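You operate a simulated robot arm through the tools that you are given. There is no shell and no other tool. Be economical: measure what you need, move in short steps, check, and stop when the job is done.

The job below is to be done with a simulated robot arm. You get a single attempt, and the scene is never put back.

TASK
Mix wash water in the blue bucket: soap from the cream jug, then water to about the line.
Fine: lid on the drainer first, jug back, tap shut. Set down upright: cream jug.
Where things are to end (x, y in the base frame): white bucket lid within 4 cm of [86, 23].

The check looks at the end state, three seconds after you hand in, the way a careful person would. Anything else that was tipped, shoved, dropped, spilled or broken makes it a failure. A push-on lid holds only when it is set on centred and level and pressed home; a screw cap is set on level and turned clockwise until tight.

THE ROBOT
A 7-joint arm with a vacuum gripper on a trunk, on a base that drives. Base frame: it is fixed to the floor where the robot stands at the start and does not move with it; the origin is under the middle of the robot, x ahead of it, y to its left, z up. Units: cm, degrees, N and s.
Its first joint turns from -149.0 to 149.0 degrees. Places, roughly: blue tap lever [90, -20, 100]; drainer of the wash stand [90, 20, 80]; white bucket lid (26x26x7 cm) [90, -20, 60]. Payload 1.06 kg.
Tool frame: the origin (TCP) lies in the middle of the cups' lips, and z points out of the cups. The gripper has 1 cup of 2.4 cm across, covering 2.4 by 2.4 cm (tool x, y); the bellows give 0.8 cm. With the vacuum on, a cup seals on a smooth face that it is pressed against (1 to 4 N); it does not hold porous or soft things. The pull reaches 23 N.
Orientation is that of the tool frame in the base frame, as [roll, pitch, yaw] about the fixed x, y, z axes, in that order (R = Rz(yaw) Ry(pitch) Rx(roll)). With the cups facing straight down, the tool's x points along the base's -x, its y along +y and its z along -z.

THE INTERFACE
- The arm moves only by the tool move_arm. Its argument "increments" is a list of rows, each an object of numbers (a shift or turn left out is 0, a gripper value left out holds the last): "valve": the vacuum: 1 switches it on, 0 off; "x", "y", "z": the shift along the base's x, y, z in cm; "rx", "ry", "rz": the turn, a rotation vector about the base's x, y, z in degrees. In form: [{"valve": .., "x": .., "y": .., "z": .., "rx": .., "ry": .., "rz": ..}, ...]. A call has 1 to 10 rows; each row is the pose to reach, as a shift and turn from the pose commanded when the call began. A row lasts 0.2 s, in which the tool goes at most 5 cm and 8.6 degrees; a call with a longer step from one row to the next is refused whole, and so is a gripper value outside its range. A pose out of reach is approached as far as the arm can. The call stops where the force on the tool passes 60 N (or 10 N more than at its start, if that is more) or the arm is blocked; 0.2 s more then pass. The pull builds up within a second once a cup has sealed. Time passes only in rows, and 0.2 s behind the last, so rows that repeat a pose give it time. The reply holds the time, the measured pose of the TCP, the force on the tool along the base axes and the pull of the vacuum, in the units named above and with some noise, with the torque about the TCP (base axes, N m) and any sound that the robot's microphone picked up, and new pictures: "views" is both (left out), scene, wrist or none.
- Cameras (640 x 400 px; columns grow to the right, rows downward): "scene" is now at [3.43, 16.78, 134.74]; the picture's right is [-0.04, -1.00, 0.00], its down [-0.66, 0.02, -0.75] and it looks along [0.75, -0.03, -0.66] (base axes); focal length 264 px, centre (320, 200). "wrist" rides on the gripper at [7.8, 1.9, -9.6] in the tool frame; the picture's right is [-0.24, 0.97, 0.00], its down [-0.71, -0.17, -0.69] and it looks along [-0.67, -0.16, 0.73] (tool axes); focal length 243 px, centre (320, 200).
- lift_body(by): slides the trunk up (or, below 0, down) by that many cm; the arm and the scene camera ride with it, the base frame stays. It gives what a move gives, with no picture.
- drive_base(legs): drives the robot by 1 to 6 legs, each [ahead, turn to the left] in cm and degrees, along the robot's own axes; the way and the turn of a leg run together, so that a leg with both is an arc; at most 150 cm and 180 degrees a leg. The arm and the cameras ride along, it lands a little off, and it stops where it bumps. It gives what a move gives, and a new picture of the scene camera.
- turn_head(pan, tilt): turns the head with the scene camera to pan (to the left, within 155 degrees either way) and tilt (down, from -29 to 69), counted from straight ahead of the robot. It gives what a move gives, and a new picture of the scene camera.
- pixel_to_xyz(camera, pixels): for up to 12 pixels [column, row] of the newest picture of that camera ("zoom" is the newest enlarged one), the place [x, y, z] in the base frame of the surface seen there, good to about 0.2 cm, but the place of the scene camera against the robot may be out by one fixed shift of up to 1.2 cm in any direction. No time passes.
- zoom(camera, box): a new picture of the part [left, top, right, bottom] of that camera's present view, enlarged. No time passes.
- close_job(): hands the job in; it is judged then, once.

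Work in short steps. Measure before you move; look again where a grasp or a placing could have gone wrong, and mend it. You have 80 turns and 260 pictures in all, those below and enlarged ones among them. Switch the vacuum off and draw the arm clear of the work before you hand the job in, unless the task says otherwise; then end with one line.

The tools are called as name(argument=value, ...) on one line, values as JSON. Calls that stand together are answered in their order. move_arm: Moves the arm, as the interface text tells. Its arguments: {"type":"object","properties":{"increments":{"type":"array","items":{"type":"object","properties":{"valve":{"type":"number"},"x":{"type":"number"},"y":{"type":"number"},"z":{"type":"number"},"rx":{"type":"number"},"ry":{"type":"number"},"rz":{"type":"number"}}}},"views":{"type":"string","enum":["both","scene","wrist","none"]}},"required":["increments"]} The other tools are called the same way: lift_body (by) slides the trunk up or down; drive_base (legs) drives the base; turn_head (pan, tilt) turns the head that bears the scene camera; pixel_to_xyz (camera, pixels) gives the place of the surface under pixels of a picture; zoom (camera, box) takes an enlarged picture of a part of a camera's view; close_job () hands the job in.

At the start:

```text
time: 0.0
tcp_pos: [64.42, -16.11, 83.23]
tool_rot: [-179.9, 0.1, -180.0]
contact_force: [0.2, 0.2, 0.5]
torque: [0.04, -0.02, 0.01]
pull: 0.0
trunk travel left (down, up): [-40.0, 31.0]
robot x, y, heading: [-0.1, 0.03, -0.1]
head pan, tilt: [-2.1, 41.1]
```

scene: 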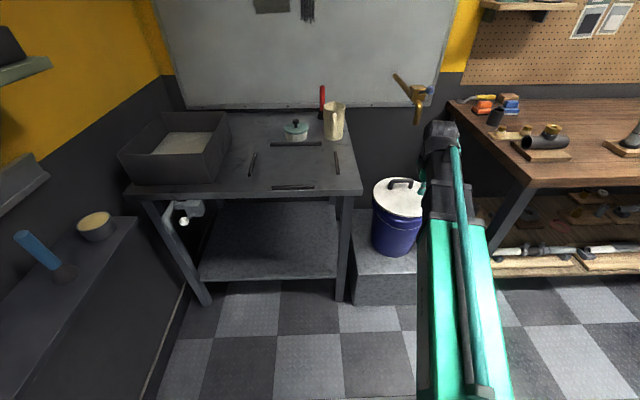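
wrist: 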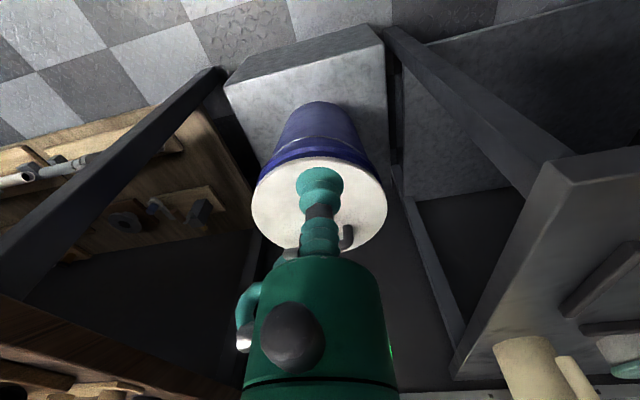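

The scene shows the bucket with its white lid at about (398,215), the jug at (334,120), the tap at (415,95) and the drainer at (290,165). I'll zoom in on these before measuring.

zoom(camera="scene", box=[340, 60, 460, 270])

zoom(camera="scene", box=[220, 70, 380, 200])

pixel_to_xyz(camera="scene", pixels=[[384, 205], [410, 207], [395, 212], [402, 180], [400, 185], [334, 105], [334, 135], [293, 165], [418, 90], [400, 80], [430, 90], [417, 120]])

```text
1.90 times, centred on (400, 165) of scene
```

zoom: 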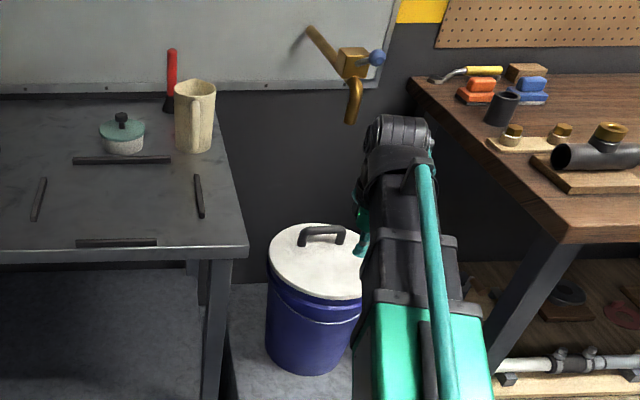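

```text
3.08 times, centred on (300, 135) of scene
```

zoom: 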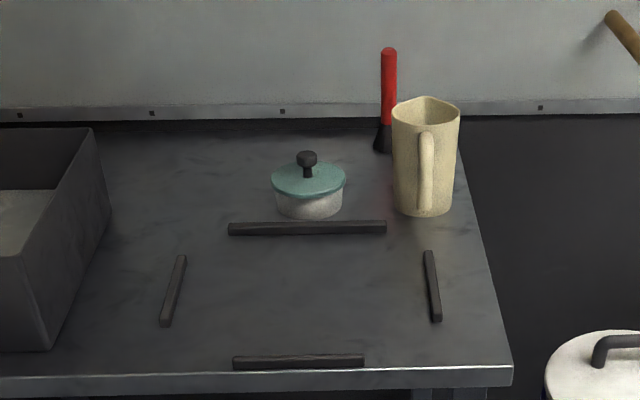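

```text
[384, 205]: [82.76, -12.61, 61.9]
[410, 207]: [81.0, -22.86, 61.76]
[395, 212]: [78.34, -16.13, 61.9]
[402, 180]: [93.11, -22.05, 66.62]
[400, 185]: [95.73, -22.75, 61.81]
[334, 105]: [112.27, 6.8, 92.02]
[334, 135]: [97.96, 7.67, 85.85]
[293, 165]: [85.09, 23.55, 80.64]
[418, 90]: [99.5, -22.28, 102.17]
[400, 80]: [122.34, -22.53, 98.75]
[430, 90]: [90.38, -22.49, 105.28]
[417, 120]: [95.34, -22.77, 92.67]
```

The arm hides part of the tap and lid. I'll swing it left and up over the drainer so the view opens.

move_arm(increments=[{"z": 4, "x": -2}, {"z": 8, "x": -4}, {"z": 12, "x": -6, "y": 3}, {"z": 14, "x": -8, "y": 8}, {"z": 15, "x": -9, "y": 12}, {"z": 15, "x": -9, "y": 17}, {"z": 15, "x": -9, "y": 22}, {"z": 15, "x": -9, "y": 27}, {"z": 15, "x": -9, "y": 32}, {"z": 15, "x": -9, "y": 37}])

```text
refused: row 3 steps farther than a row can; nothing moved
```

The third row was just over the 5 cm limit, so I'll use smaller steps.

move_arm(increments=[{"z": 4, "x": -2}, {"z": 8, "x": -4}, {"z": 11, "x": -6, "y": 3}, {"z": 14, "x": -7, "y": 6}, {"z": 15, "x": -9, "y": 10}, {"z": 15, "x": -9, "y": 15}, {"z": 15, "x": -9, "y": 20}, {"z": 15, "x": -9, "y": 25}, {"z": 15, "x": -9, "y": 30}, {"z": 15, "x": -9, "y": 35}])

turn_head(pan=-20, tilt=35)

zoom(camera="scene", box=[240, 60, 400, 160])

zoom(camera="scene", box=[220, 150, 380, 300])

```text
time: 0.9
tcp_pos: [58.3, -12.31, 95.65]
tool_rot: [-179.5, 1.1, -179.4]
contact_force: [10.6, -1.5, -17.0]
torque: [-0.35, -0.16, -0.19]
pull: 0.0
out of reach, approached as far as the arm can: row 4
trunk travel left (down, up): [-40.0, 31.0]
robot x, y, heading: [0.04, -0.28, -0.0]
head pan, tilt: [-2.1, 41.1]
stopped in row 4: the force on the tool passed its limit at 110 N (the readings are from after the stop); the commanded pose is now the measured one
```

scene: 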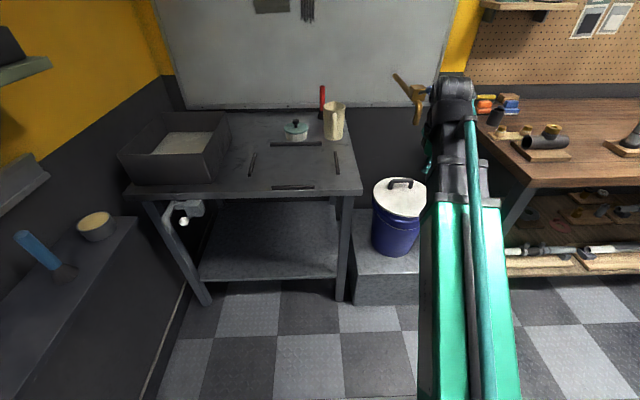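
wrist: 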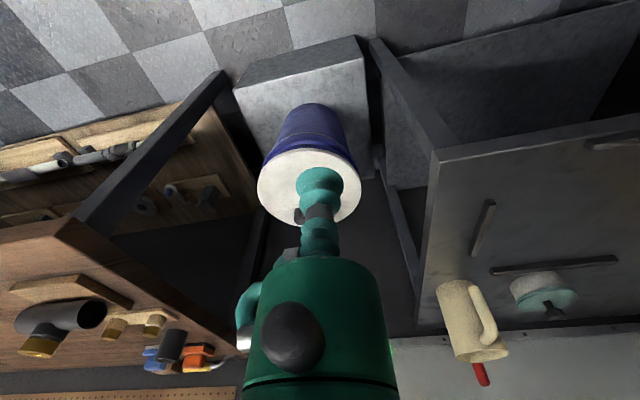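

```text
time: 1.7
tcp_pos: [58.2, -12.29, 95.74]
tool_rot: [-179.5, 1.1, -179.3]
contact_force: [15.4, -2.6, -33.0]
torque: [-0.64, -0.99, -0.21]
pull: 0.0
trunk travel left (down, up): [-40.0, 31.0]
robot x, y, heading: [0.07, -0.16, -0.1]
head pan, tilt: [-20.0, 35.0]
```

scene: 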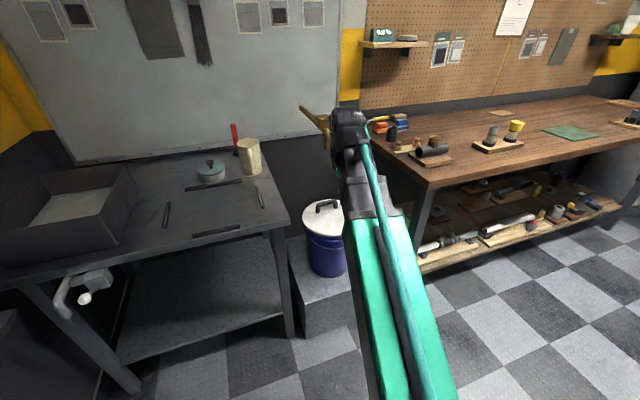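

```text
4.00 times, centred on (320, 110) of scene
```

zoom: 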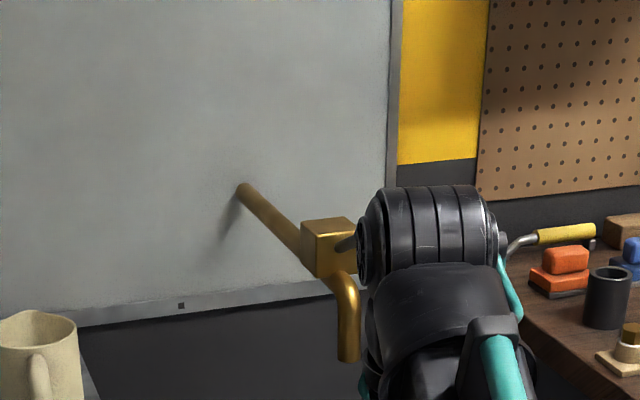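

```text
2.67 times, centred on (300, 225) of scene
```

zoom: 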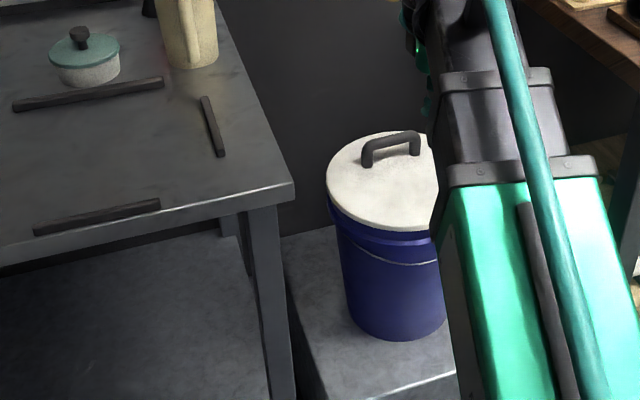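

The arm stopped under load (-33 N in z), most likely a reach limit or folding onto itself. I'll back off forward and down, then read the force.

move_arm(increments=[{"x": 1, "z": -2}, {"x": 3, "z": -5}, {"x": 4, "z": -7}], views="none")

```text
time: 2.5
tcp_pos: [62.21, -12.08, 88.66]
tool_rot: [-179.4, 1.0, -179.3]
contact_force: [0.9, -0.4, 0.5]
torque: [0.01, -0.03, -0.01]
pull: 0.1
trunk travel left (down, up): [-40.0, 31.0]
robot x, y, heading: [0.12, 0.05, 0.1]
head pan, tilt: [-20.0, 35.0]
```

The load is gone. I'll swing left at this height without raising, to see the lid, tap and drainer clearly.

move_arm(increments=[{"y": 4, "x": -1}, {"y": 8, "x": -2}, {"y": 12, "x": -4}, {"y": 16, "x": -5}, {"y": 20, "x": -6}, {"y": 24, "x": -6}, {"y": 28, "x": -6}, {"y": 32, "x": -6}])

turn_head(pan=-20, tilt=35)

zoom(camera="scene", box=[270, 70, 390, 160])

zoom(camera="scene", box=[260, 180, 390, 290])

```text
time: 4.3
tcp_pos: [56.25, 19.77, 88.82]
tool_rot: [-179.5, 1.0, -179.4]
contact_force: [-0.8, -1.1, 0.2]
torque: [0.03, -0.03, 0.0]
pull: 0.1
trunk travel left (down, up): [-40.0, 31.0]
robot x, y, heading: [-0.16, -0.11, 0.0]
head pan, tilt: [-20.0, 35.0]
```

scene: 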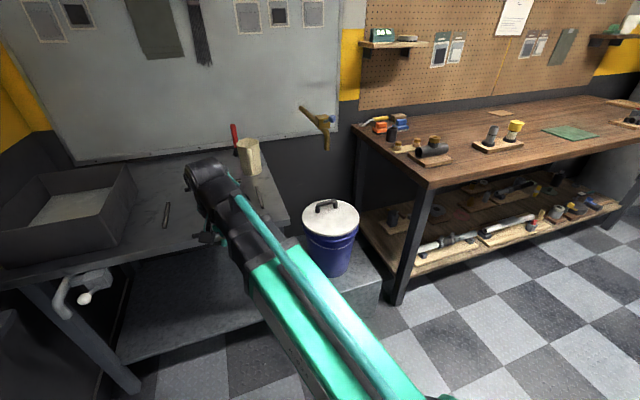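
wrist: 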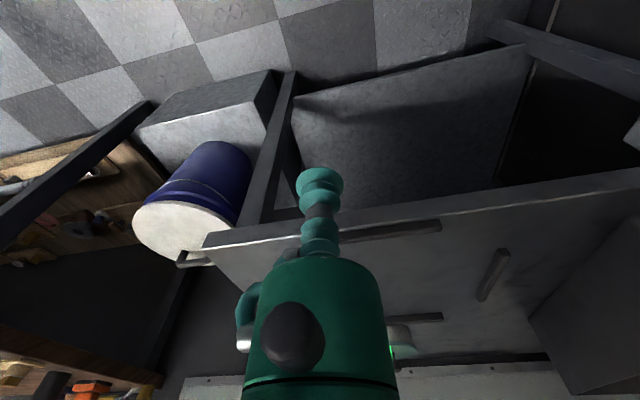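

```text
time: 4.9
tcp_pos: [56.16, 19.68, 88.78]
tool_rot: [-179.5, 1.0, -179.2]
contact_force: [-0.8, 0.0, 0.0]
torque: [0.01, 0.0, -0.01]
pull: 0.0
trunk travel left (down, up): [-40.0, 31.0]
robot x, y, heading: [0.14, 0.28, 0.1]
head pan, tilt: [-20.0, 35.0]
```

scene: 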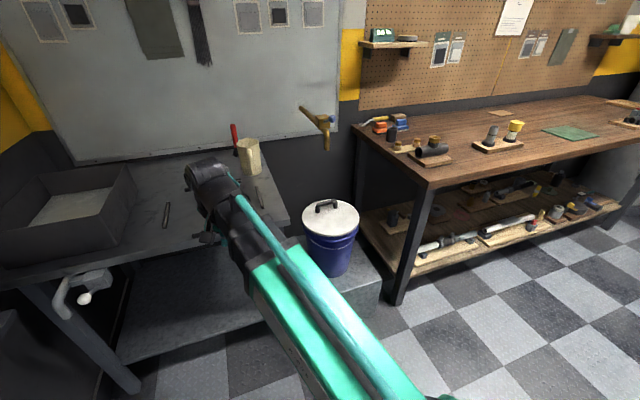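

```text
4.44 times, centred on (330, 115) of scene
```

zoom: 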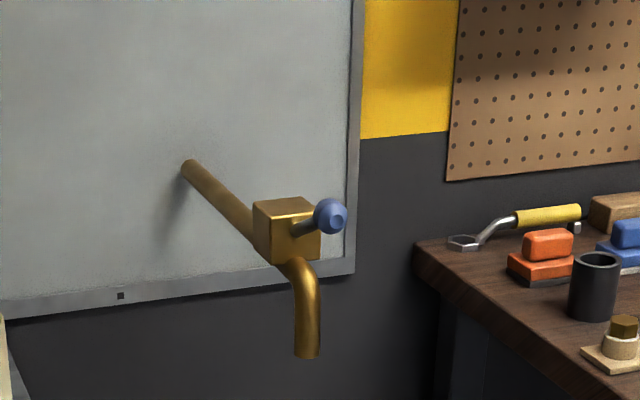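

```text
3.64 times, centred on (325, 235) of scene
```

zoom: 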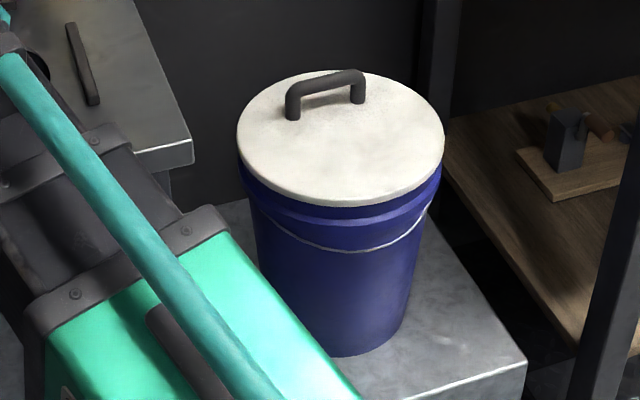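

Now both the tap and lid are clear; the lever has a blue knob at zoom (330,215). I'll measure points on the lid and tap.

pixel_to_xyz(camera="scene", pixels=[[304, 220], [358, 220], [330, 203], [330, 236], [330, 222], [318, 206], [326, 203], [334, 200], [318, 212], [334, 207], [345, 215], [335, 270]])

zoom(camera="scene", box=[310, 100, 342, 120])

pixel_to_xyz(camera="zoom", pixels=[[420, 360], [420, 290], [350, 340], [220, 330], [150, 260], [250, 240], [440, 360], [395, 330], [300, 340], [280, 380]])

```text
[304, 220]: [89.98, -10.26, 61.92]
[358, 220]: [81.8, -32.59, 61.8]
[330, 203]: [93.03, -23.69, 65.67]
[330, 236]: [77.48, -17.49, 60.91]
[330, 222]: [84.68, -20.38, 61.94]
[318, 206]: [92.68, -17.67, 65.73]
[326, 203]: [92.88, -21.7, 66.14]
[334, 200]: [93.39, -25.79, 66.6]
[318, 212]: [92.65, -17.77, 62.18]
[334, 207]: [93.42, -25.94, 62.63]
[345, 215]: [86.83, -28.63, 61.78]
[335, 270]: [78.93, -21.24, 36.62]
```

```text
16.00 times, centred on (326, 110) of scene
```

zoom: 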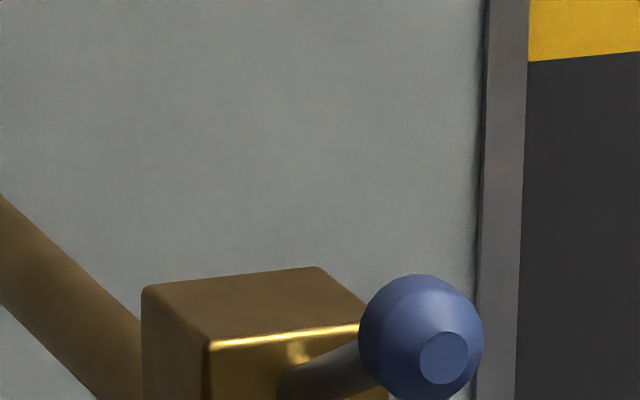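

```text
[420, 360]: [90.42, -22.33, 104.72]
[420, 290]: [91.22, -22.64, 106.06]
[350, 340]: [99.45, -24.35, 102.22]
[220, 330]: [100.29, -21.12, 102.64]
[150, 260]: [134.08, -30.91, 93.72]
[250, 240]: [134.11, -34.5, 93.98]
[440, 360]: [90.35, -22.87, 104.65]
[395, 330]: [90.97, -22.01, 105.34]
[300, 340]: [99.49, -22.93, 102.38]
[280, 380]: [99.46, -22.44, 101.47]
```

The lid's handle sits near x=93, off centre toward the wall, so the cup can take the flat centre. I'll check the same points with the wrist camera, which has no shift, to get the scene camera's offset.

pixel_to_xyz(camera="wrist", pixels=[[190, 215], [138, 215], [232, 228], [170, 205], [190, 256], [495, 275], [385, 232], [210, 262], [417, 317]])

zoom(camera="wrist", box=[110, 130, 270, 290])

```text
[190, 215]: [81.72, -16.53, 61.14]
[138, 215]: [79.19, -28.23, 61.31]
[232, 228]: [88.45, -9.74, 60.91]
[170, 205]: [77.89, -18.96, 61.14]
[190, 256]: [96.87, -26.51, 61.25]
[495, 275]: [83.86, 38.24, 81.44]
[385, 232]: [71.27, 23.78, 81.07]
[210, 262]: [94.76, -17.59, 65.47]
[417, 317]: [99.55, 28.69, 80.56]
```

```text
2.50 times, centred on (190, 210) of wrist
```

zoom: 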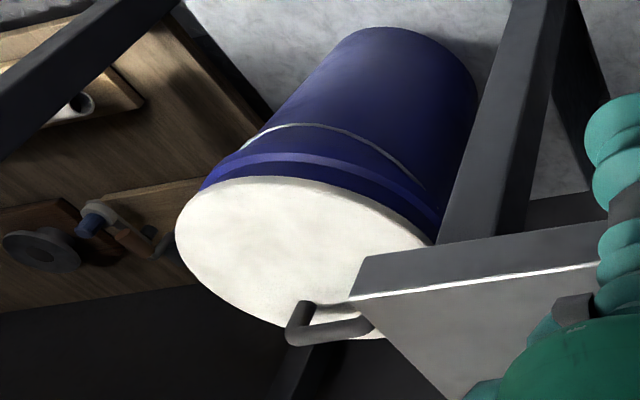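

The wrist camera puts the lid top at z≈61.1, so the scene camera reads about 0.75 high. I need the hand's size to stay clear of the tap, so I'll look at it and measure it with the head turned.

turn_head(pan=0, tilt=40)

zoom(camera="scene", box=[220, 80, 420, 240])

pixel_to_xyz(camera="scene", pixels=[[300, 150], [310, 170], [300, 190], [310, 220], [320, 140], [330, 160], [300, 130], [290, 200], [415, 120], [415, 126], [430, 92], [345, 215]])

```text
time: 5.8
tcp_pos: [56.31, 19.68, 88.85]
tool_rot: [-179.5, 1.0, -179.4]
contact_force: [0.0, -0.3, -0.4]
torque: [-0.01, -0.01, 0.0]
pull: 0.0
trunk travel left (down, up): [-40.0, 31.0]
robot x, y, heading: [-0.17, -0.19, 0.1]
head pan, tilt: [0.0, 40.0]
```

scene: 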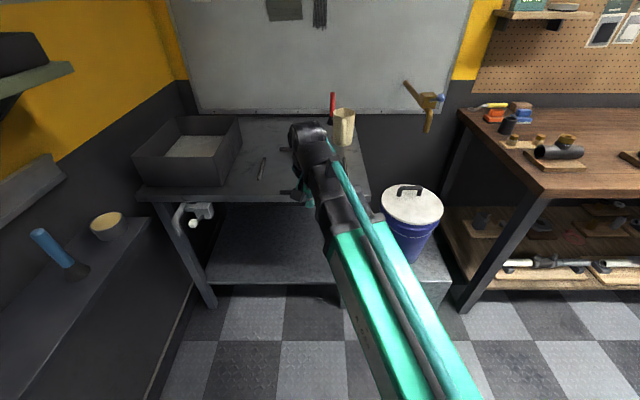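

```text
2.50 times, centred on (320, 160) of scene
```

zoom: 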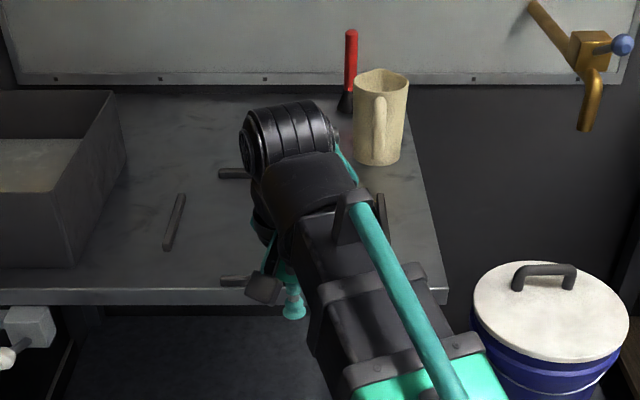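

```text
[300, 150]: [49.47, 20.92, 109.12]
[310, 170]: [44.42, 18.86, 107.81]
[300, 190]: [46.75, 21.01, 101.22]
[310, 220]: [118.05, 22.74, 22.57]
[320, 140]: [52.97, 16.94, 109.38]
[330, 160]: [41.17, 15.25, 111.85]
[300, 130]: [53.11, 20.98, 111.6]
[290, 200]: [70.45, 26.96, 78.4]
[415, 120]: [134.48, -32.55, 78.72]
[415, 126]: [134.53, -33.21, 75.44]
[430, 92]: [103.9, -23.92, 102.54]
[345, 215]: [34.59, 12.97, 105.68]
```

The hand is about 24 cm tall above the cup with a radius of about 7 cm, so taking the lid at its centre stays below the spout. I'll check the spout's lower end and move toward the bucket at a safe height.

pixel_to_xyz(camera="scene", pixels=[[427, 128], [428, 118], [431, 108], [425, 100], [440, 97], [442, 99]])

move_arm(increments=[{"y": -4}, {"y": -8}, {"y": -12}, {"y": -16}, {"y": -20}, {"y": -24, "x": 2}, {"y": -28, "x": 4}, {"y": -32, "x": 6}, {"y": -36, "x": 8, "z": -2}, {"y": -38, "x": 11, "z": -5}])

```text
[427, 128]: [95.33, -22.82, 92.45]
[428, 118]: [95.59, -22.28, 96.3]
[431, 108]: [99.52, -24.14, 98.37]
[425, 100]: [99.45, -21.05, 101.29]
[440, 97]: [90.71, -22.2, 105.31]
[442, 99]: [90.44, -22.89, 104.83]
```

```text
time: 8.0
tcp_pos: [67.49, -18.16, 83.32]
tool_rot: [-179.4, 1.0, -179.3]
contact_force: [-0.1, -0.2, 0.7]
torque: [0.01, -0.01, 0.01]
pull: 0.0
trunk travel left (down, up): [-40.0, 31.0]
robot x, y, heading: [-0.03, -0.31, 0.0]
head pan, tilt: [0.0, 40.0]
```

scene: 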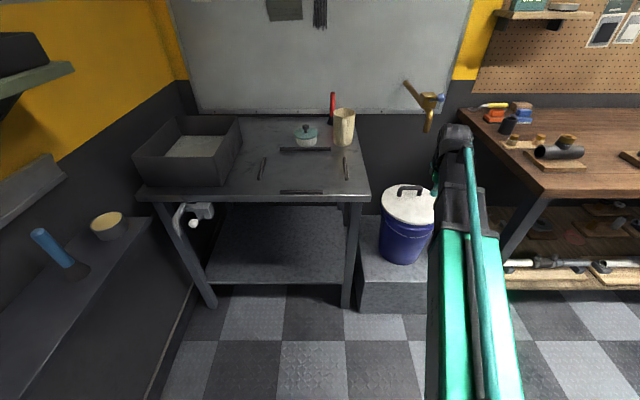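
wrist: 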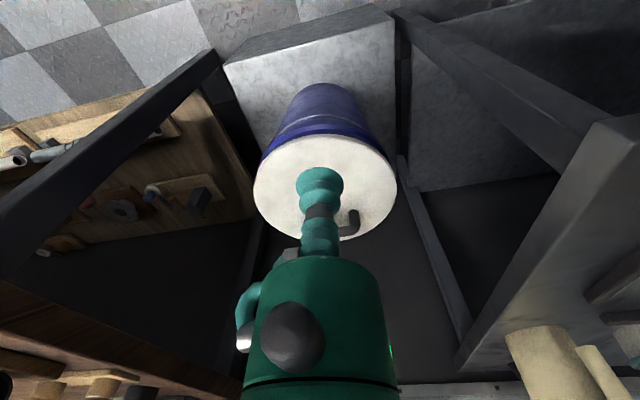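

The lid is clear in the wrist view, around (325,185). I'll measure its rim points and the handle for an accurate centre, plus the jug and table edge.

pixel_to_xyz(camera="wrist", pixels=[[255, 190], [396, 190], [325, 139], [290, 145], [370, 150], [263, 215], [385, 220], [348, 237], [356, 214], [340, 160], [600, 140]])

pixel_to_xyz(camera="scene", pixels=[[383, 205], [408, 187], [400, 188], [418, 190], [408, 222], [404, 205]])

zoom(camera="wrist", box=[230, 80, 420, 260])

```text
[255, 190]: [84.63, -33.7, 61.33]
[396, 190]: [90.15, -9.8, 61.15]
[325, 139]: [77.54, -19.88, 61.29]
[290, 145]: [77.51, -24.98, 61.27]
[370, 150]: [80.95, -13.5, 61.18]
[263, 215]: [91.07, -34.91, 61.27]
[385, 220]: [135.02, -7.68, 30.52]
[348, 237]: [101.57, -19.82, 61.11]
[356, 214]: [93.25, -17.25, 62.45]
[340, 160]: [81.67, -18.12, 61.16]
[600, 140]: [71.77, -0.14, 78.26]
```

```text
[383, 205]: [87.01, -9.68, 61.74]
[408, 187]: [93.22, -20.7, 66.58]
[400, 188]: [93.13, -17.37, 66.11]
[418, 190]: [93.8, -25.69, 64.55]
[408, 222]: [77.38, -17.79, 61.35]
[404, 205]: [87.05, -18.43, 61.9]
```

```text
2.22 times, centred on (325, 170) of wrist
```

zoom: 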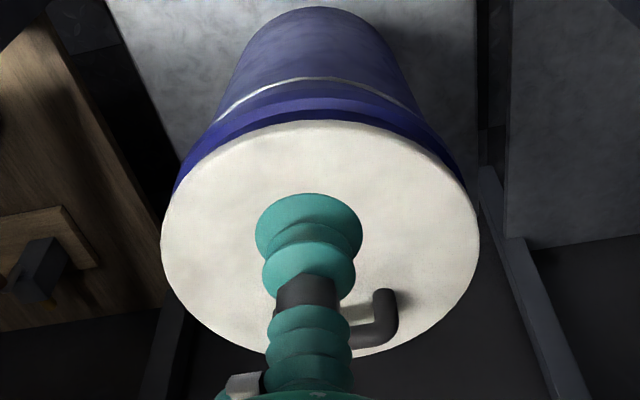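

Fitting the rim points gives a lid centre near (89.8, -22.4), radius about 12.6, top z 61.2, with the handle at x≈93.5. I'll come in low, under the spout, to just above (89, -22.3).

move_arm(increments=[{"x": 3, "z": -3, "y": -1}, {"x": 6, "z": -6, "y": -2}, {"x": 8, "z": -10, "y": -3}, {"x": 10, "z": -14, "y": -4}, {"x": 12, "z": -18, "y": -4.1}, {"x": 15, "z": -19.5, "y": -4.1}, {"x": 19, "z": -19.8, "y": -4.1}, {"x": 21.5, "z": -20, "y": -4.1}])

```text
time: 9.8
tcp_pos: [88.81, -22.36, 63.62]
tool_rot: [-179.5, 1.0, -179.3]
contact_force: [-0.6, 0.4, -0.5]
torque: [0.04, 0.0, -0.01]
pull: 0.1
trunk travel left (down, up): [-40.0, 31.0]
robot x, y, heading: [0.18, -0.08, -0.1]
head pan, tilt: [0.0, 40.0]
```

scene: 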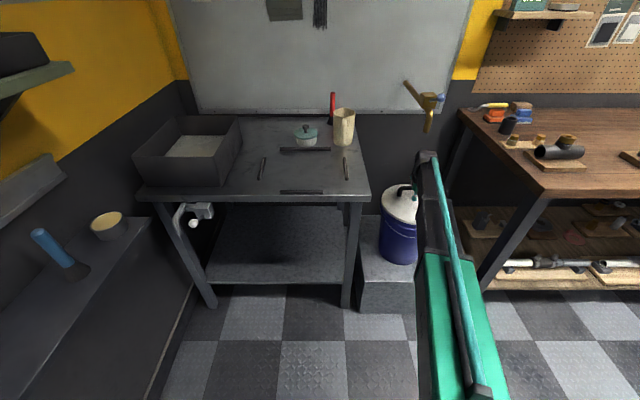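
wrist: 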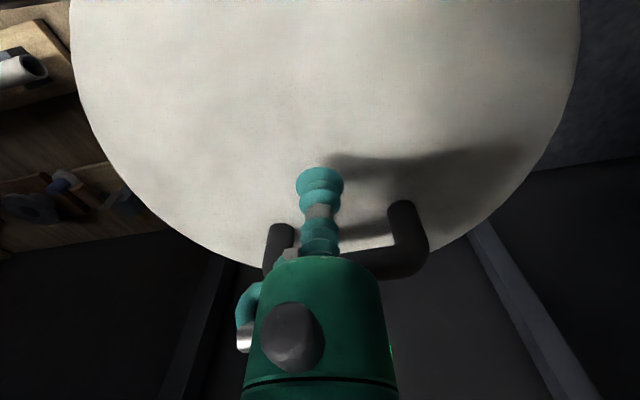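

The cup is at the lid's middle, just in front of the handle. I'll press down with the vacuum on.

move_arm(increments=[{"valve": 1, "z": -1.2}, {"z": -2.2}, {"z": -2.6}, {"z": -2.8}, {"z": -2.8}, {"z": -2.8}, {"z": -2.8}, {"z": -2.8}, {"z": -2.8}], views="wrist")

```text
time: 11.8
tcp_pos: [88.5, -22.36, 60.72]
tool_rot: [-179.5, 1.1, -179.3]
contact_force: [1.7, 3.2, 10.9]
torque: [0.07, 0.11, -0.03]
pull: 22.6
trunk travel left (down, up): [-40.0, 31.0]
robot x, y, heading: [-0.15, 0.04, 0.0]
head pan, tilt: [0.0, 40.0]
```

wrist: 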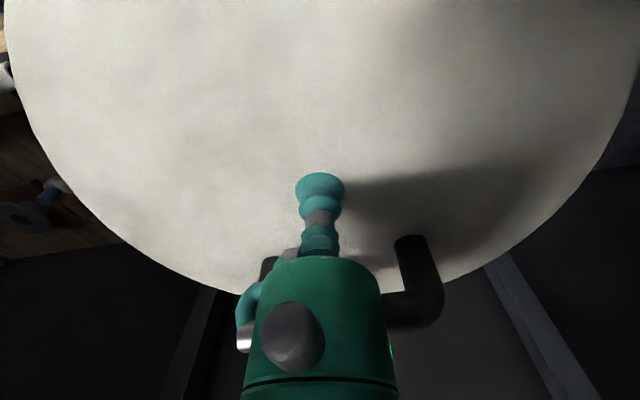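

Sealed with a pull of 22.6 N. I'll lift slowly by about 4 cm and check the force.

move_arm(increments=[{"z": 0.4}, {"z": 0.8}, {"z": 1.4}, {"z": 2.2}, {"z": 3.0}, {"z": 3.5}])

```text
time: 13.2
tcp_pos: [88.53, -22.38, 64.35]
tool_rot: [-179.5, 1.0, -179.4]
contact_force: [-0.7, -1.6, -0.8]
torque: [0.02, 0.02, 0.02]
pull: 23.1
trunk travel left (down, up): [-40.0, 31.0]
robot x, y, heading: [-0.12, 0.07, -0.1]
head pan, tilt: [0.0, 40.0]
```

scene: 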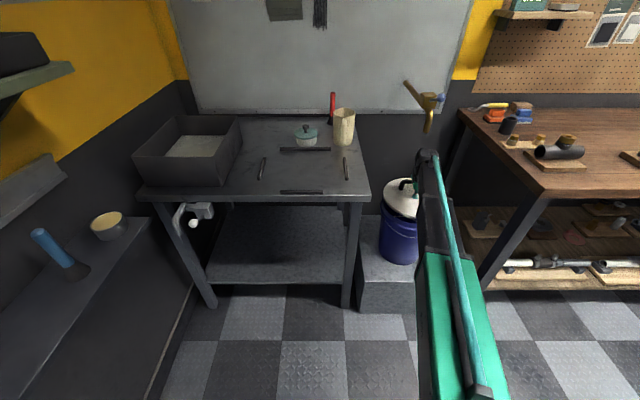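
wrist: 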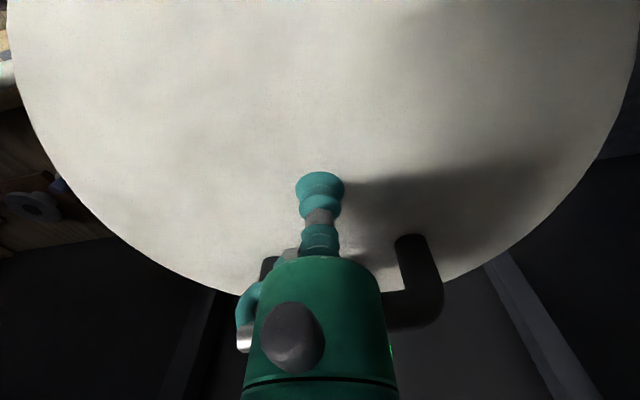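

The lid came free. I'll draw it toward the robot, clear of the spout, then raise the trunk.

move_arm(increments=[{"x": -2}, {"x": -5}, {"x": -8}, {"x": -11}, {"x": -14}, {"x": -17}, {"x": -20}, {"x": -22}, {"x": -22}])

lift_body(by=27)

```text
time: 15.2
tcp_pos: [66.67, -22.47, 64.29]
tool_rot: [-179.5, 1.0, -179.3]
contact_force: [0.0, 0.8, -1.0]
torque: [0.04, 0.02, -0.01]
pull: 22.4
trunk travel left (down, up): [-40.0, 31.0]
robot x, y, heading: [-0.25, -0.13, 0.1]
head pan, tilt: [0.0, 40.0]
```

scene: 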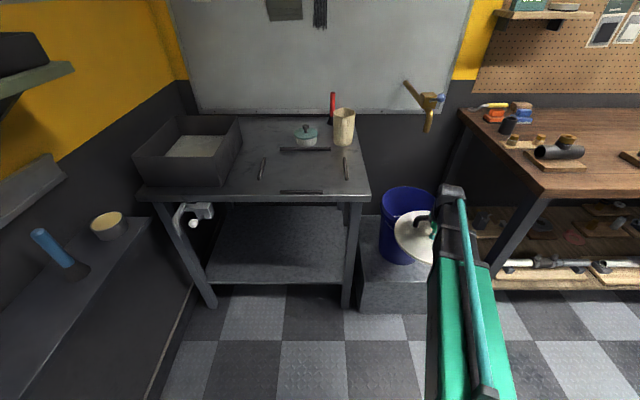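
wrist: 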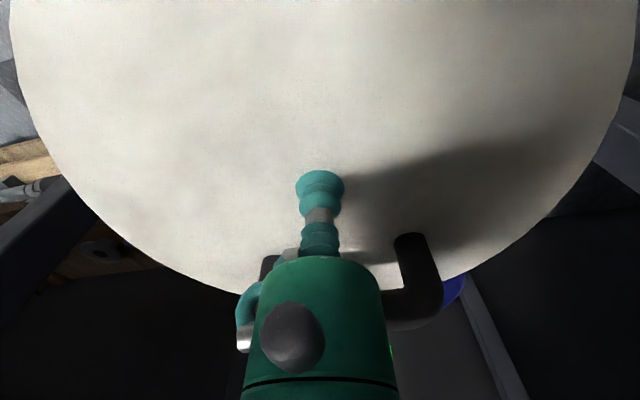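

```text
time: 17.9
tcp_pos: [66.62, -22.42, 91.34]
tool_rot: [-179.5, 1.1, -179.2]
contact_force: [-0.1, 0.0, -1.3]
torque: [0.0, 0.04, 0.0]
pull: 22.6
trunk travel left (down, up): [-67.0, 4.0]
robot x, y, heading: [0.19, -0.09, -0.2]
head pan, tilt: [0.0, 40.0]
```

The lid is held at z 91. Next I'll swing it left to y=23 at this height.

move_arm(increments=[{"y": 4}, {"y": 9}, {"y": 13.5}, {"y": 18}, {"y": 22.5}, {"y": 27}, {"y": 31.5}, {"y": 36}, {"y": 41}, {"y": 45.4}], views="none")

move_arm(increments=[{"x": 3}, {"x": 6}, {"x": 9}, {"x": 12}, {"x": 15}, {"x": 18, "z": -1}, {"x": 18, "z": -3}, {"x": 18, "z": -5}])

```text
time: 20.1
tcp_pos: [66.58, 22.77, 91.25]
tool_rot: [-179.6, 1.0, -179.4]
contact_force: [-0.1, 0.3, -0.9]
torque: [0.01, 0.01, -0.02]
pull: 23.2
trunk travel left (down, up): [-67.0, 4.0]
robot x, y, heading: [-0.13, 0.06, 0.1]
head pan, tilt: [0.0, 40.0]
```

```text
time: 21.9
tcp_pos: [84.75, 23.05, 86.43]
tool_rot: [-179.4, 1.0, -179.3]
contact_force: [0.6, -0.4, -1.4]
torque: [0.02, 0.02, 0.01]
pull: 23.2
trunk travel left (down, up): [-67.0, 4.0]
robot x, y, heading: [0.03, -0.05, -0.2]
head pan, tilt: [0.0, 40.0]
```

scene: 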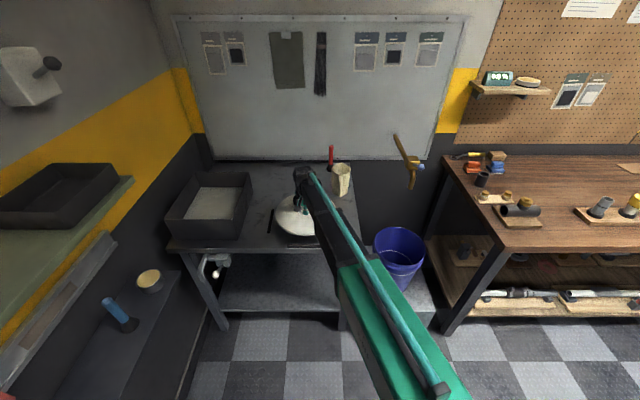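
wrist: 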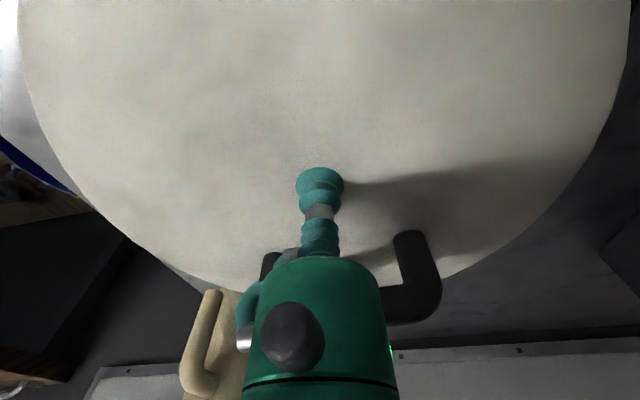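

The lid is over the bars' square on the drainer. I'll lower it slowly until it touches.

move_arm(increments=[{"z": -1}, {"z": -2}, {"z": -2.8}, {"z": -3.4}, {"z": -3.8}, {"z": -4.1}, {"z": -4.1}], views="wrist")

zoom(camera="scene", box=[240, 170, 360, 250])

```text
time: 23.5
tcp_pos: [84.69, 22.88, 82.41]
tool_rot: [-179.5, 1.0, -179.1]
contact_force: [-0.7, 0.4, -1.8]
torque: [0.03, 0.02, 0.03]
pull: 22.7
trunk travel left (down, up): [-67.0, 4.0]
robot x, y, heading: [0.06, -0.09, 0.2]
head pan, tilt: [0.0, 40.0]
```

wrist: 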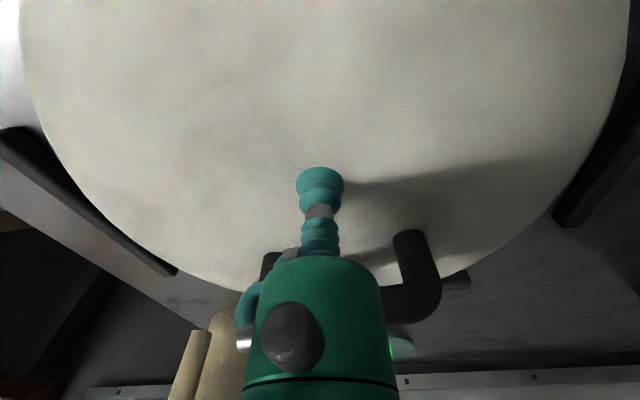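

```text
5.00 times, centred on (300, 210) of scene
```

zoom: 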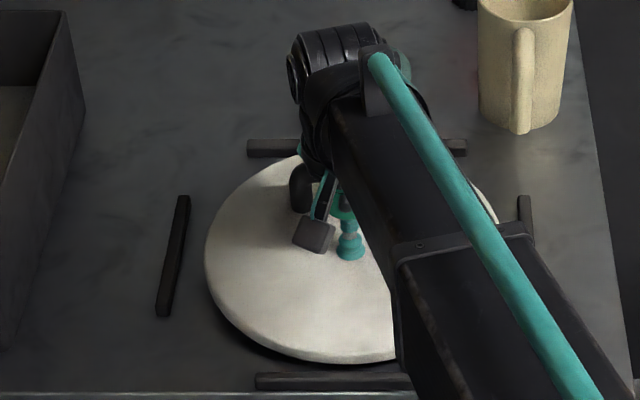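

The lid is within the bars. I'll keep lowering until contact.

move_arm(increments=[{"z": -0.3}, {"z": -0.6}, {"z": -0.9}, {"z": -1.2}, {"z": -1.2}], views="none")

```text
time: 24.7
tcp_pos: [84.65, 22.88, 81.08]
tool_rot: [-179.5, 1.1, -179.3]
contact_force: [1.3, 0.0, 3.9]
torque: [0.06, 0.07, 0.01]
pull: 23.2
trunk travel left (down, up): [-67.0, 4.0]
robot x, y, heading: [-0.27, -0.05, -0.1]
head pan, tilt: [0.0, 40.0]
```

It's in contact at 3.9 N. I'll release the vacuum and rise straight up, drawing back so the hand keeps clear of the handle.

move_arm(increments=[{"valve": 0}, {"valve": 0}, {"valve": 0}, {"valve": 0}, {"z": 1}, {"z": 3}, {"z": 6}, {"z": 8, "x": -3}, {"z": 9, "x": -7}, {"z": 9, "x": -11}])

```text
time: 26.9
tcp_pos: [73.26, 23.09, 89.96]
tool_rot: [-179.6, 1.0, -179.3]
contact_force: [0.6, -0.5, 0.3]
torque: [-0.02, 0.03, 0.02]
pull: 0.0
trunk travel left (down, up): [-67.0, 4.0]
robot x, y, heading: [0.11, -0.31, 0.1]
head pan, tilt: [0.0, 40.0]
```

scene: 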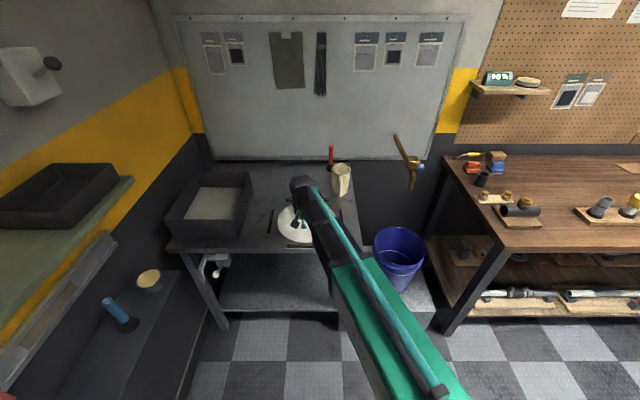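
wrist: 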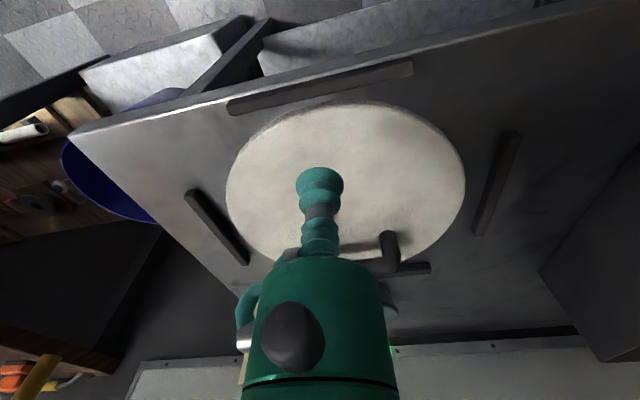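

The lid lies flat inside the bars. Next I'll look at the bucket's interior line and the jug.

zoom(camera="scene", box=[365, 215, 435, 295])

zoom(camera="scene", box=[315, 140, 369, 210])

pixel_to_xyz(camera="zoom", pixels=[[260, 160], [380, 170], [310, 310], [330, 240], [260, 250], [380, 250], [320, 130], [320, 190], [345, 190], [320, 320], [150, 150], [240, 300]])

zoom(camera="scene", box=[380, 125, 440, 195])

```text
5.00 times, centred on (400, 255) of scene
```

zoom: 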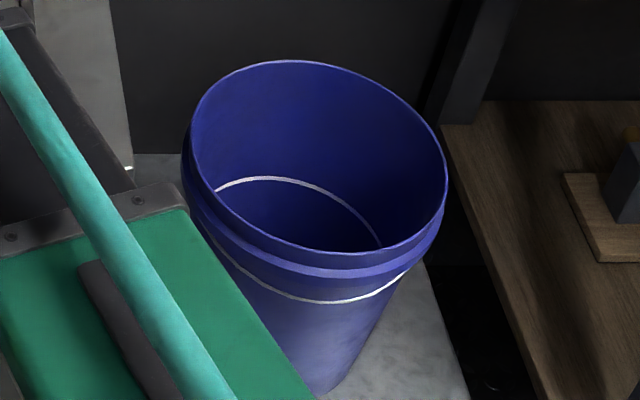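

```text
5.71 times, centred on (342, 175) of scene
```

zoom: 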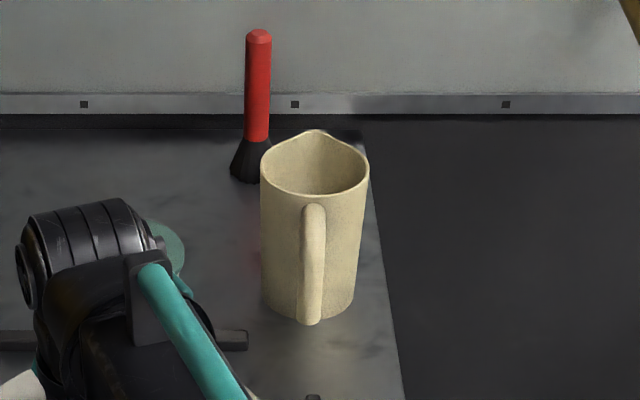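

```text
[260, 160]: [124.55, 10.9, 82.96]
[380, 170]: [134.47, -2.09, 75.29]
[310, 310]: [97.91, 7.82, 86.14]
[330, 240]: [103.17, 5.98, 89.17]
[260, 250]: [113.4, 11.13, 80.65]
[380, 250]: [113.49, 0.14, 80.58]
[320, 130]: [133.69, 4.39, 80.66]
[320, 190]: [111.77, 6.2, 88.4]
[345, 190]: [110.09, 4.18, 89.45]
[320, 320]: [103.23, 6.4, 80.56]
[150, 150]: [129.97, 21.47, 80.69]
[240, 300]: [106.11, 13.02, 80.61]
```

```text
5.71 times, centred on (410, 160) of scene
```

zoom: 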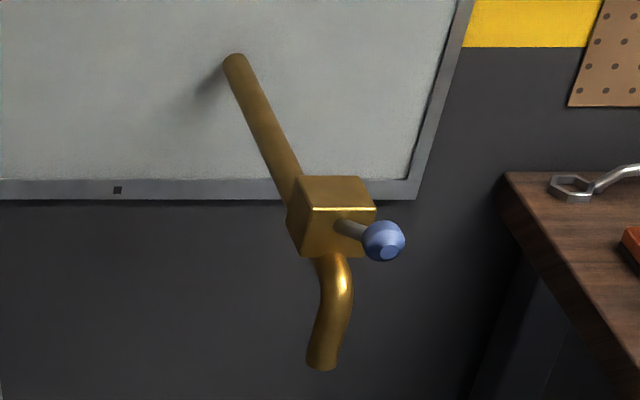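

The jug's handle faces me at (98, 7.5) with its spout toward the wall. I plan to hold its side about 35° right of the handle with the tool horizontal and the camera on top. First I'll move over free space and yaw the tool by -85°.

move_arm(increments=[{"rz": -8.5, "z": 2}, {"rz": -17, "z": 4, "y": -2}, {"rz": -25.5, "z": 6, "y": -5}, {"rz": -34, "z": 8, "y": -8}, {"rz": -42.5, "z": 8, "y": -11}, {"rz": -51, "z": 8, "y": -14}, {"rz": -59.5, "z": 8, "y": -17}, {"rz": -68, "z": 8, "y": -20}, {"rz": -76.5, "z": 8, "y": -23}, {"rz": -85, "z": 8, "y": -25}])

```text
time: 29.1
tcp_pos: [73.6, -2.06, 98.13]
tool_rot: [-179.4, 1.1, 95.5]
contact_force: [0.4, -0.2, 0.2]
torque: [0.0, -0.05, -0.03]
pull: 0.2
trunk travel left (down, up): [-67.0, 4.0]
robot x, y, heading: [0.4, 0.2, -0.0]
head pan, tilt: [0.0, 40.0]
```

scene: 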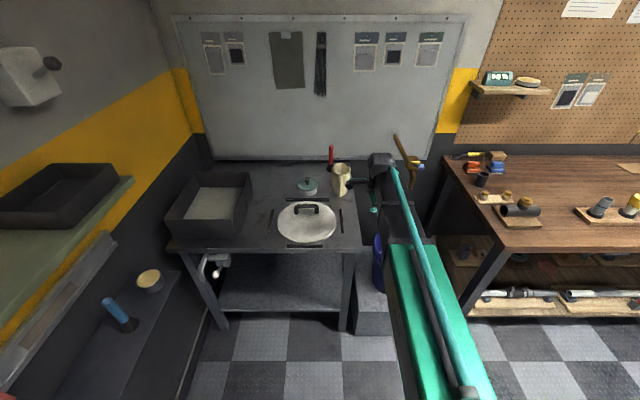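
wrist: 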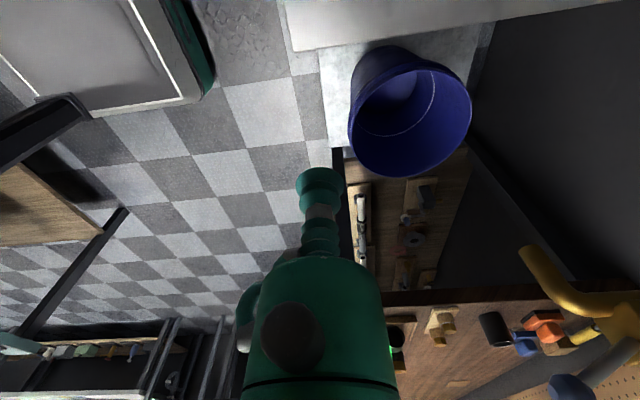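

The yaw works. I'll turn the remaining -60° while drawing back a little from the tap.

move_arm(increments=[{"rz": -8.5, "x": -1}, {"rz": -17, "x": -2}, {"rz": -25.5, "x": -3}, {"rz": -34, "x": -4}, {"rz": -42.5, "x": -5}, {"rz": -51, "x": -6}, {"rz": -60, "x": -7}], views="wrist")

```text
refused: row 7 steps farther than a row can; nothing moved
```

The last turn was over the 8.6° limit, so I'll split it.

move_arm(increments=[{"rz": -8.5, "x": -1}, {"rz": -17, "x": -2}, {"rz": -25.5, "x": -3}, {"rz": -34, "x": -4}, {"rz": -42.5, "x": -5}, {"rz": -51, "x": -6}, {"rz": -59, "x": -7}], views="wrist")

```text
time: 30.7
tcp_pos: [66.51, -2.07, 98.07]
tool_rot: [-179.5, 1.0, 36.5]
contact_force: [-0.3, -0.6, 0.3]
torque: [-0.04, 0.03, -0.03]
pull: 0.1
trunk travel left (down, up): [-67.0, 4.0]
robot x, y, heading: [-0.13, -0.19, 0.2]
head pan, tilt: [0.0, 40.0]
```

wrist: 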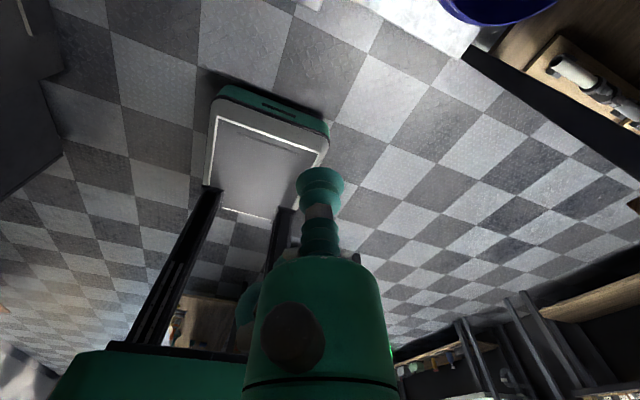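

No joint limit was met. Next I'll tilt the tool to horizontal about (0.595, -0.804, 0), moving the TCP forward as I do.

move_arm(increments=[{"rx": 5, "ry": -6.8, "x": 1}, {"rx": 10, "ry": -13.6, "x": 2}, {"rx": 15, "ry": -20.4, "x": 3}, {"rx": 20, "ry": -27.2, "x": 5, "y": 1}, {"rx": 25, "ry": -34, "x": 7, "y": 2}, {"rx": 30, "ry": -40.8, "x": 9, "y": 3}, {"rx": 35, "ry": -47.6, "x": 11, "y": 4}, {"rx": 40, "ry": -54.4, "x": 12, "y": 5}, {"rx": 45, "ry": -61.2, "x": 13, "y": 6}, {"rx": 50, "ry": -68, "x": 14, "y": 6}])

```text
time: 32.9
tcp_pos: [80.63, 3.96, 98.01]
tool_rot: [176.8, -83.4, 39.9]
contact_force: [-1.1, -0.9, 0.3]
torque: [0.01, -0.01, 0.03]
pull: 0.0
trunk travel left (down, up): [-67.0, 4.0]
robot x, y, heading: [0.35, -0.04, 0.1]
head pan, tilt: [0.0, 40.0]
```

scene: 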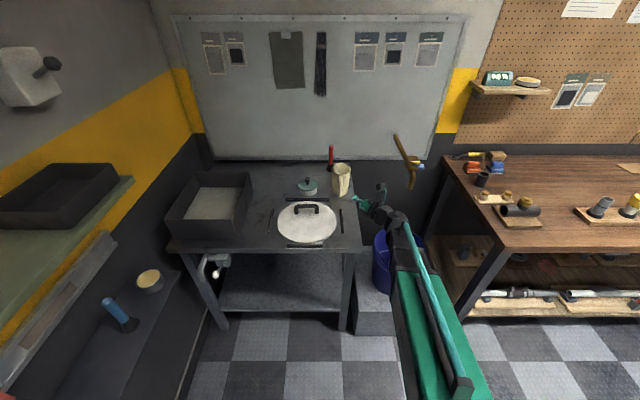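
wrist: 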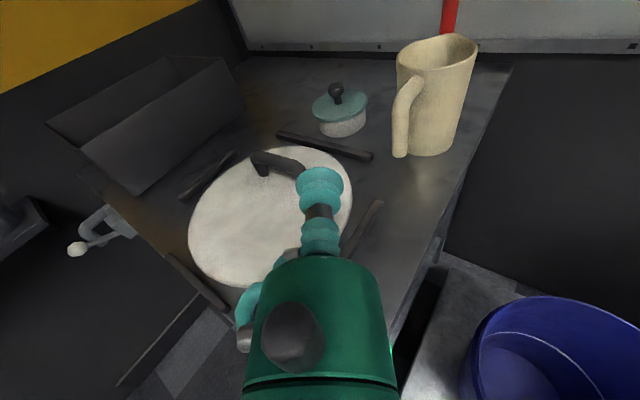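

That gives a clear view of the jug at (435,95). I'll measure its body, rim, handle and base accurately.

zoom(camera="wrist", box=[370, 20, 510, 170])

pixel_to_xyz(camera="wrist", pixels=[[400, 65], [472, 60], [435, 70], [430, 110], [445, 110], [460, 110], [430, 152], [445, 152], [402, 155], [404, 95], [418, 110], [440, 95]])

zoom(camera="wrist", box=[420, 280, 640, 400])

```text
2.67 times, centred on (440, 95) of wrist
```

zoom: 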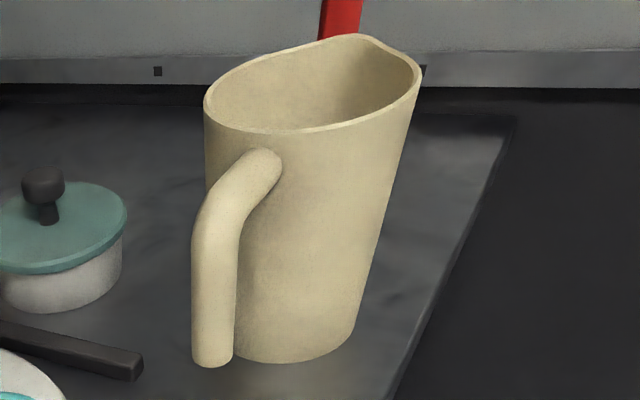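

```text
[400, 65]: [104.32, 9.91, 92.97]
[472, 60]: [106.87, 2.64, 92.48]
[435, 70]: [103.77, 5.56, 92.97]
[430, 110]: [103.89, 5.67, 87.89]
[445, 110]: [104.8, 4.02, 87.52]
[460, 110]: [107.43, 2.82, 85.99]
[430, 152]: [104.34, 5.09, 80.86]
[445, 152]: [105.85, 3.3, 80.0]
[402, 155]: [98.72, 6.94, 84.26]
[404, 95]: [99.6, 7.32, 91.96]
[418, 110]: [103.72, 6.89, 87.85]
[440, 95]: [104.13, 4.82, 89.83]
```

```text
2.91 times, centred on (530, 340) of wrist
```

zoom: 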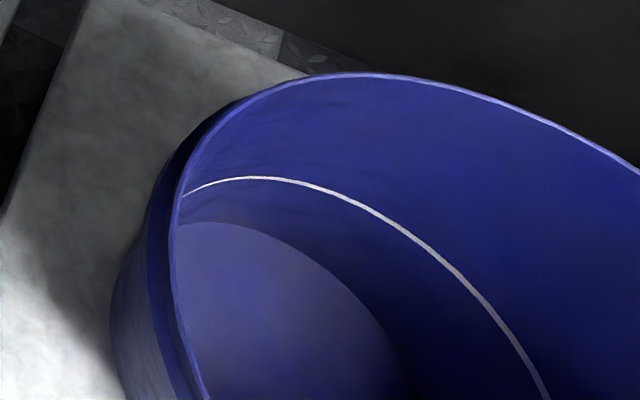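

The jug's axis is at about (107.7, 7.0) with radius about 4.05, standing from z 80 to 93. I'll take its side at z 88 along azimuth 36.7°, first levelling the tool by 7.5° and moving to a spot 6 cm short of contact.

move_arm(increments=[{"rx": 2, "ry": -2.8, "x": 2, "y": -1.5, "z": -1}, {"rx": 4.5, "ry": -6, "x": 4, "y": -3, "z": -4}, {"rx": 4.5, "ry": -6, "x": 7, "y": -3, "z": -7}, {"rx": 4.5, "ry": -6, "x": 11, "y": -3, "z": -9}, {"rx": 4.5, "ry": -6, "x": 15, "y": -3, "z": -10}, {"rx": 4.5, "ry": -6, "x": 19, "y": -3, "z": -10}])

```text
time: 34.3
tcp_pos: [99.68, 0.96, 87.93]
tool_rot: [16.7, -89.1, -159.9]
contact_force: [-0.7, -0.5, -0.6]
torque: [0.01, -0.01, 0.01]
pull: 0.1
trunk travel left (down, up): [-67.0, 4.0]
robot x, y, heading: [0.01, -0.25, 0.2]
head pan, tilt: [0.0, 40.0]
```

scene: 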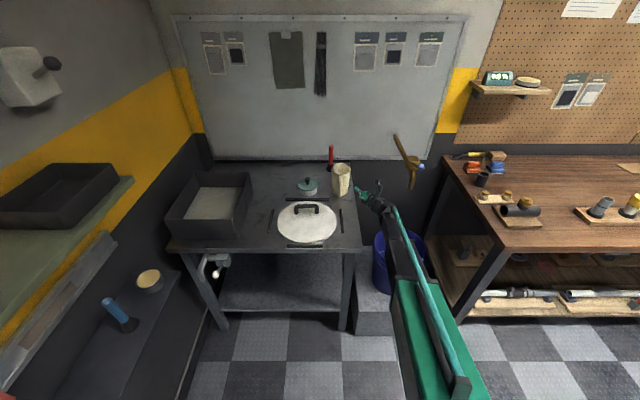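
wrist: 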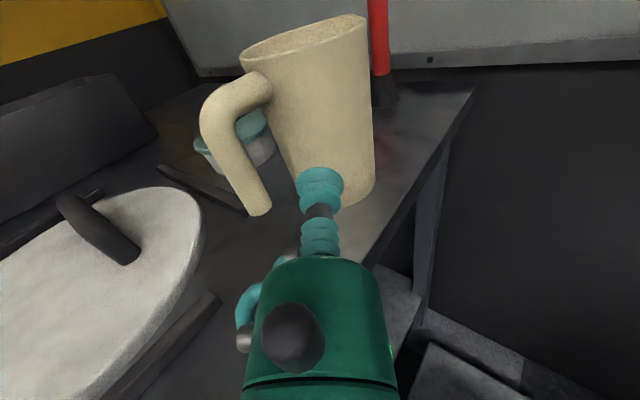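

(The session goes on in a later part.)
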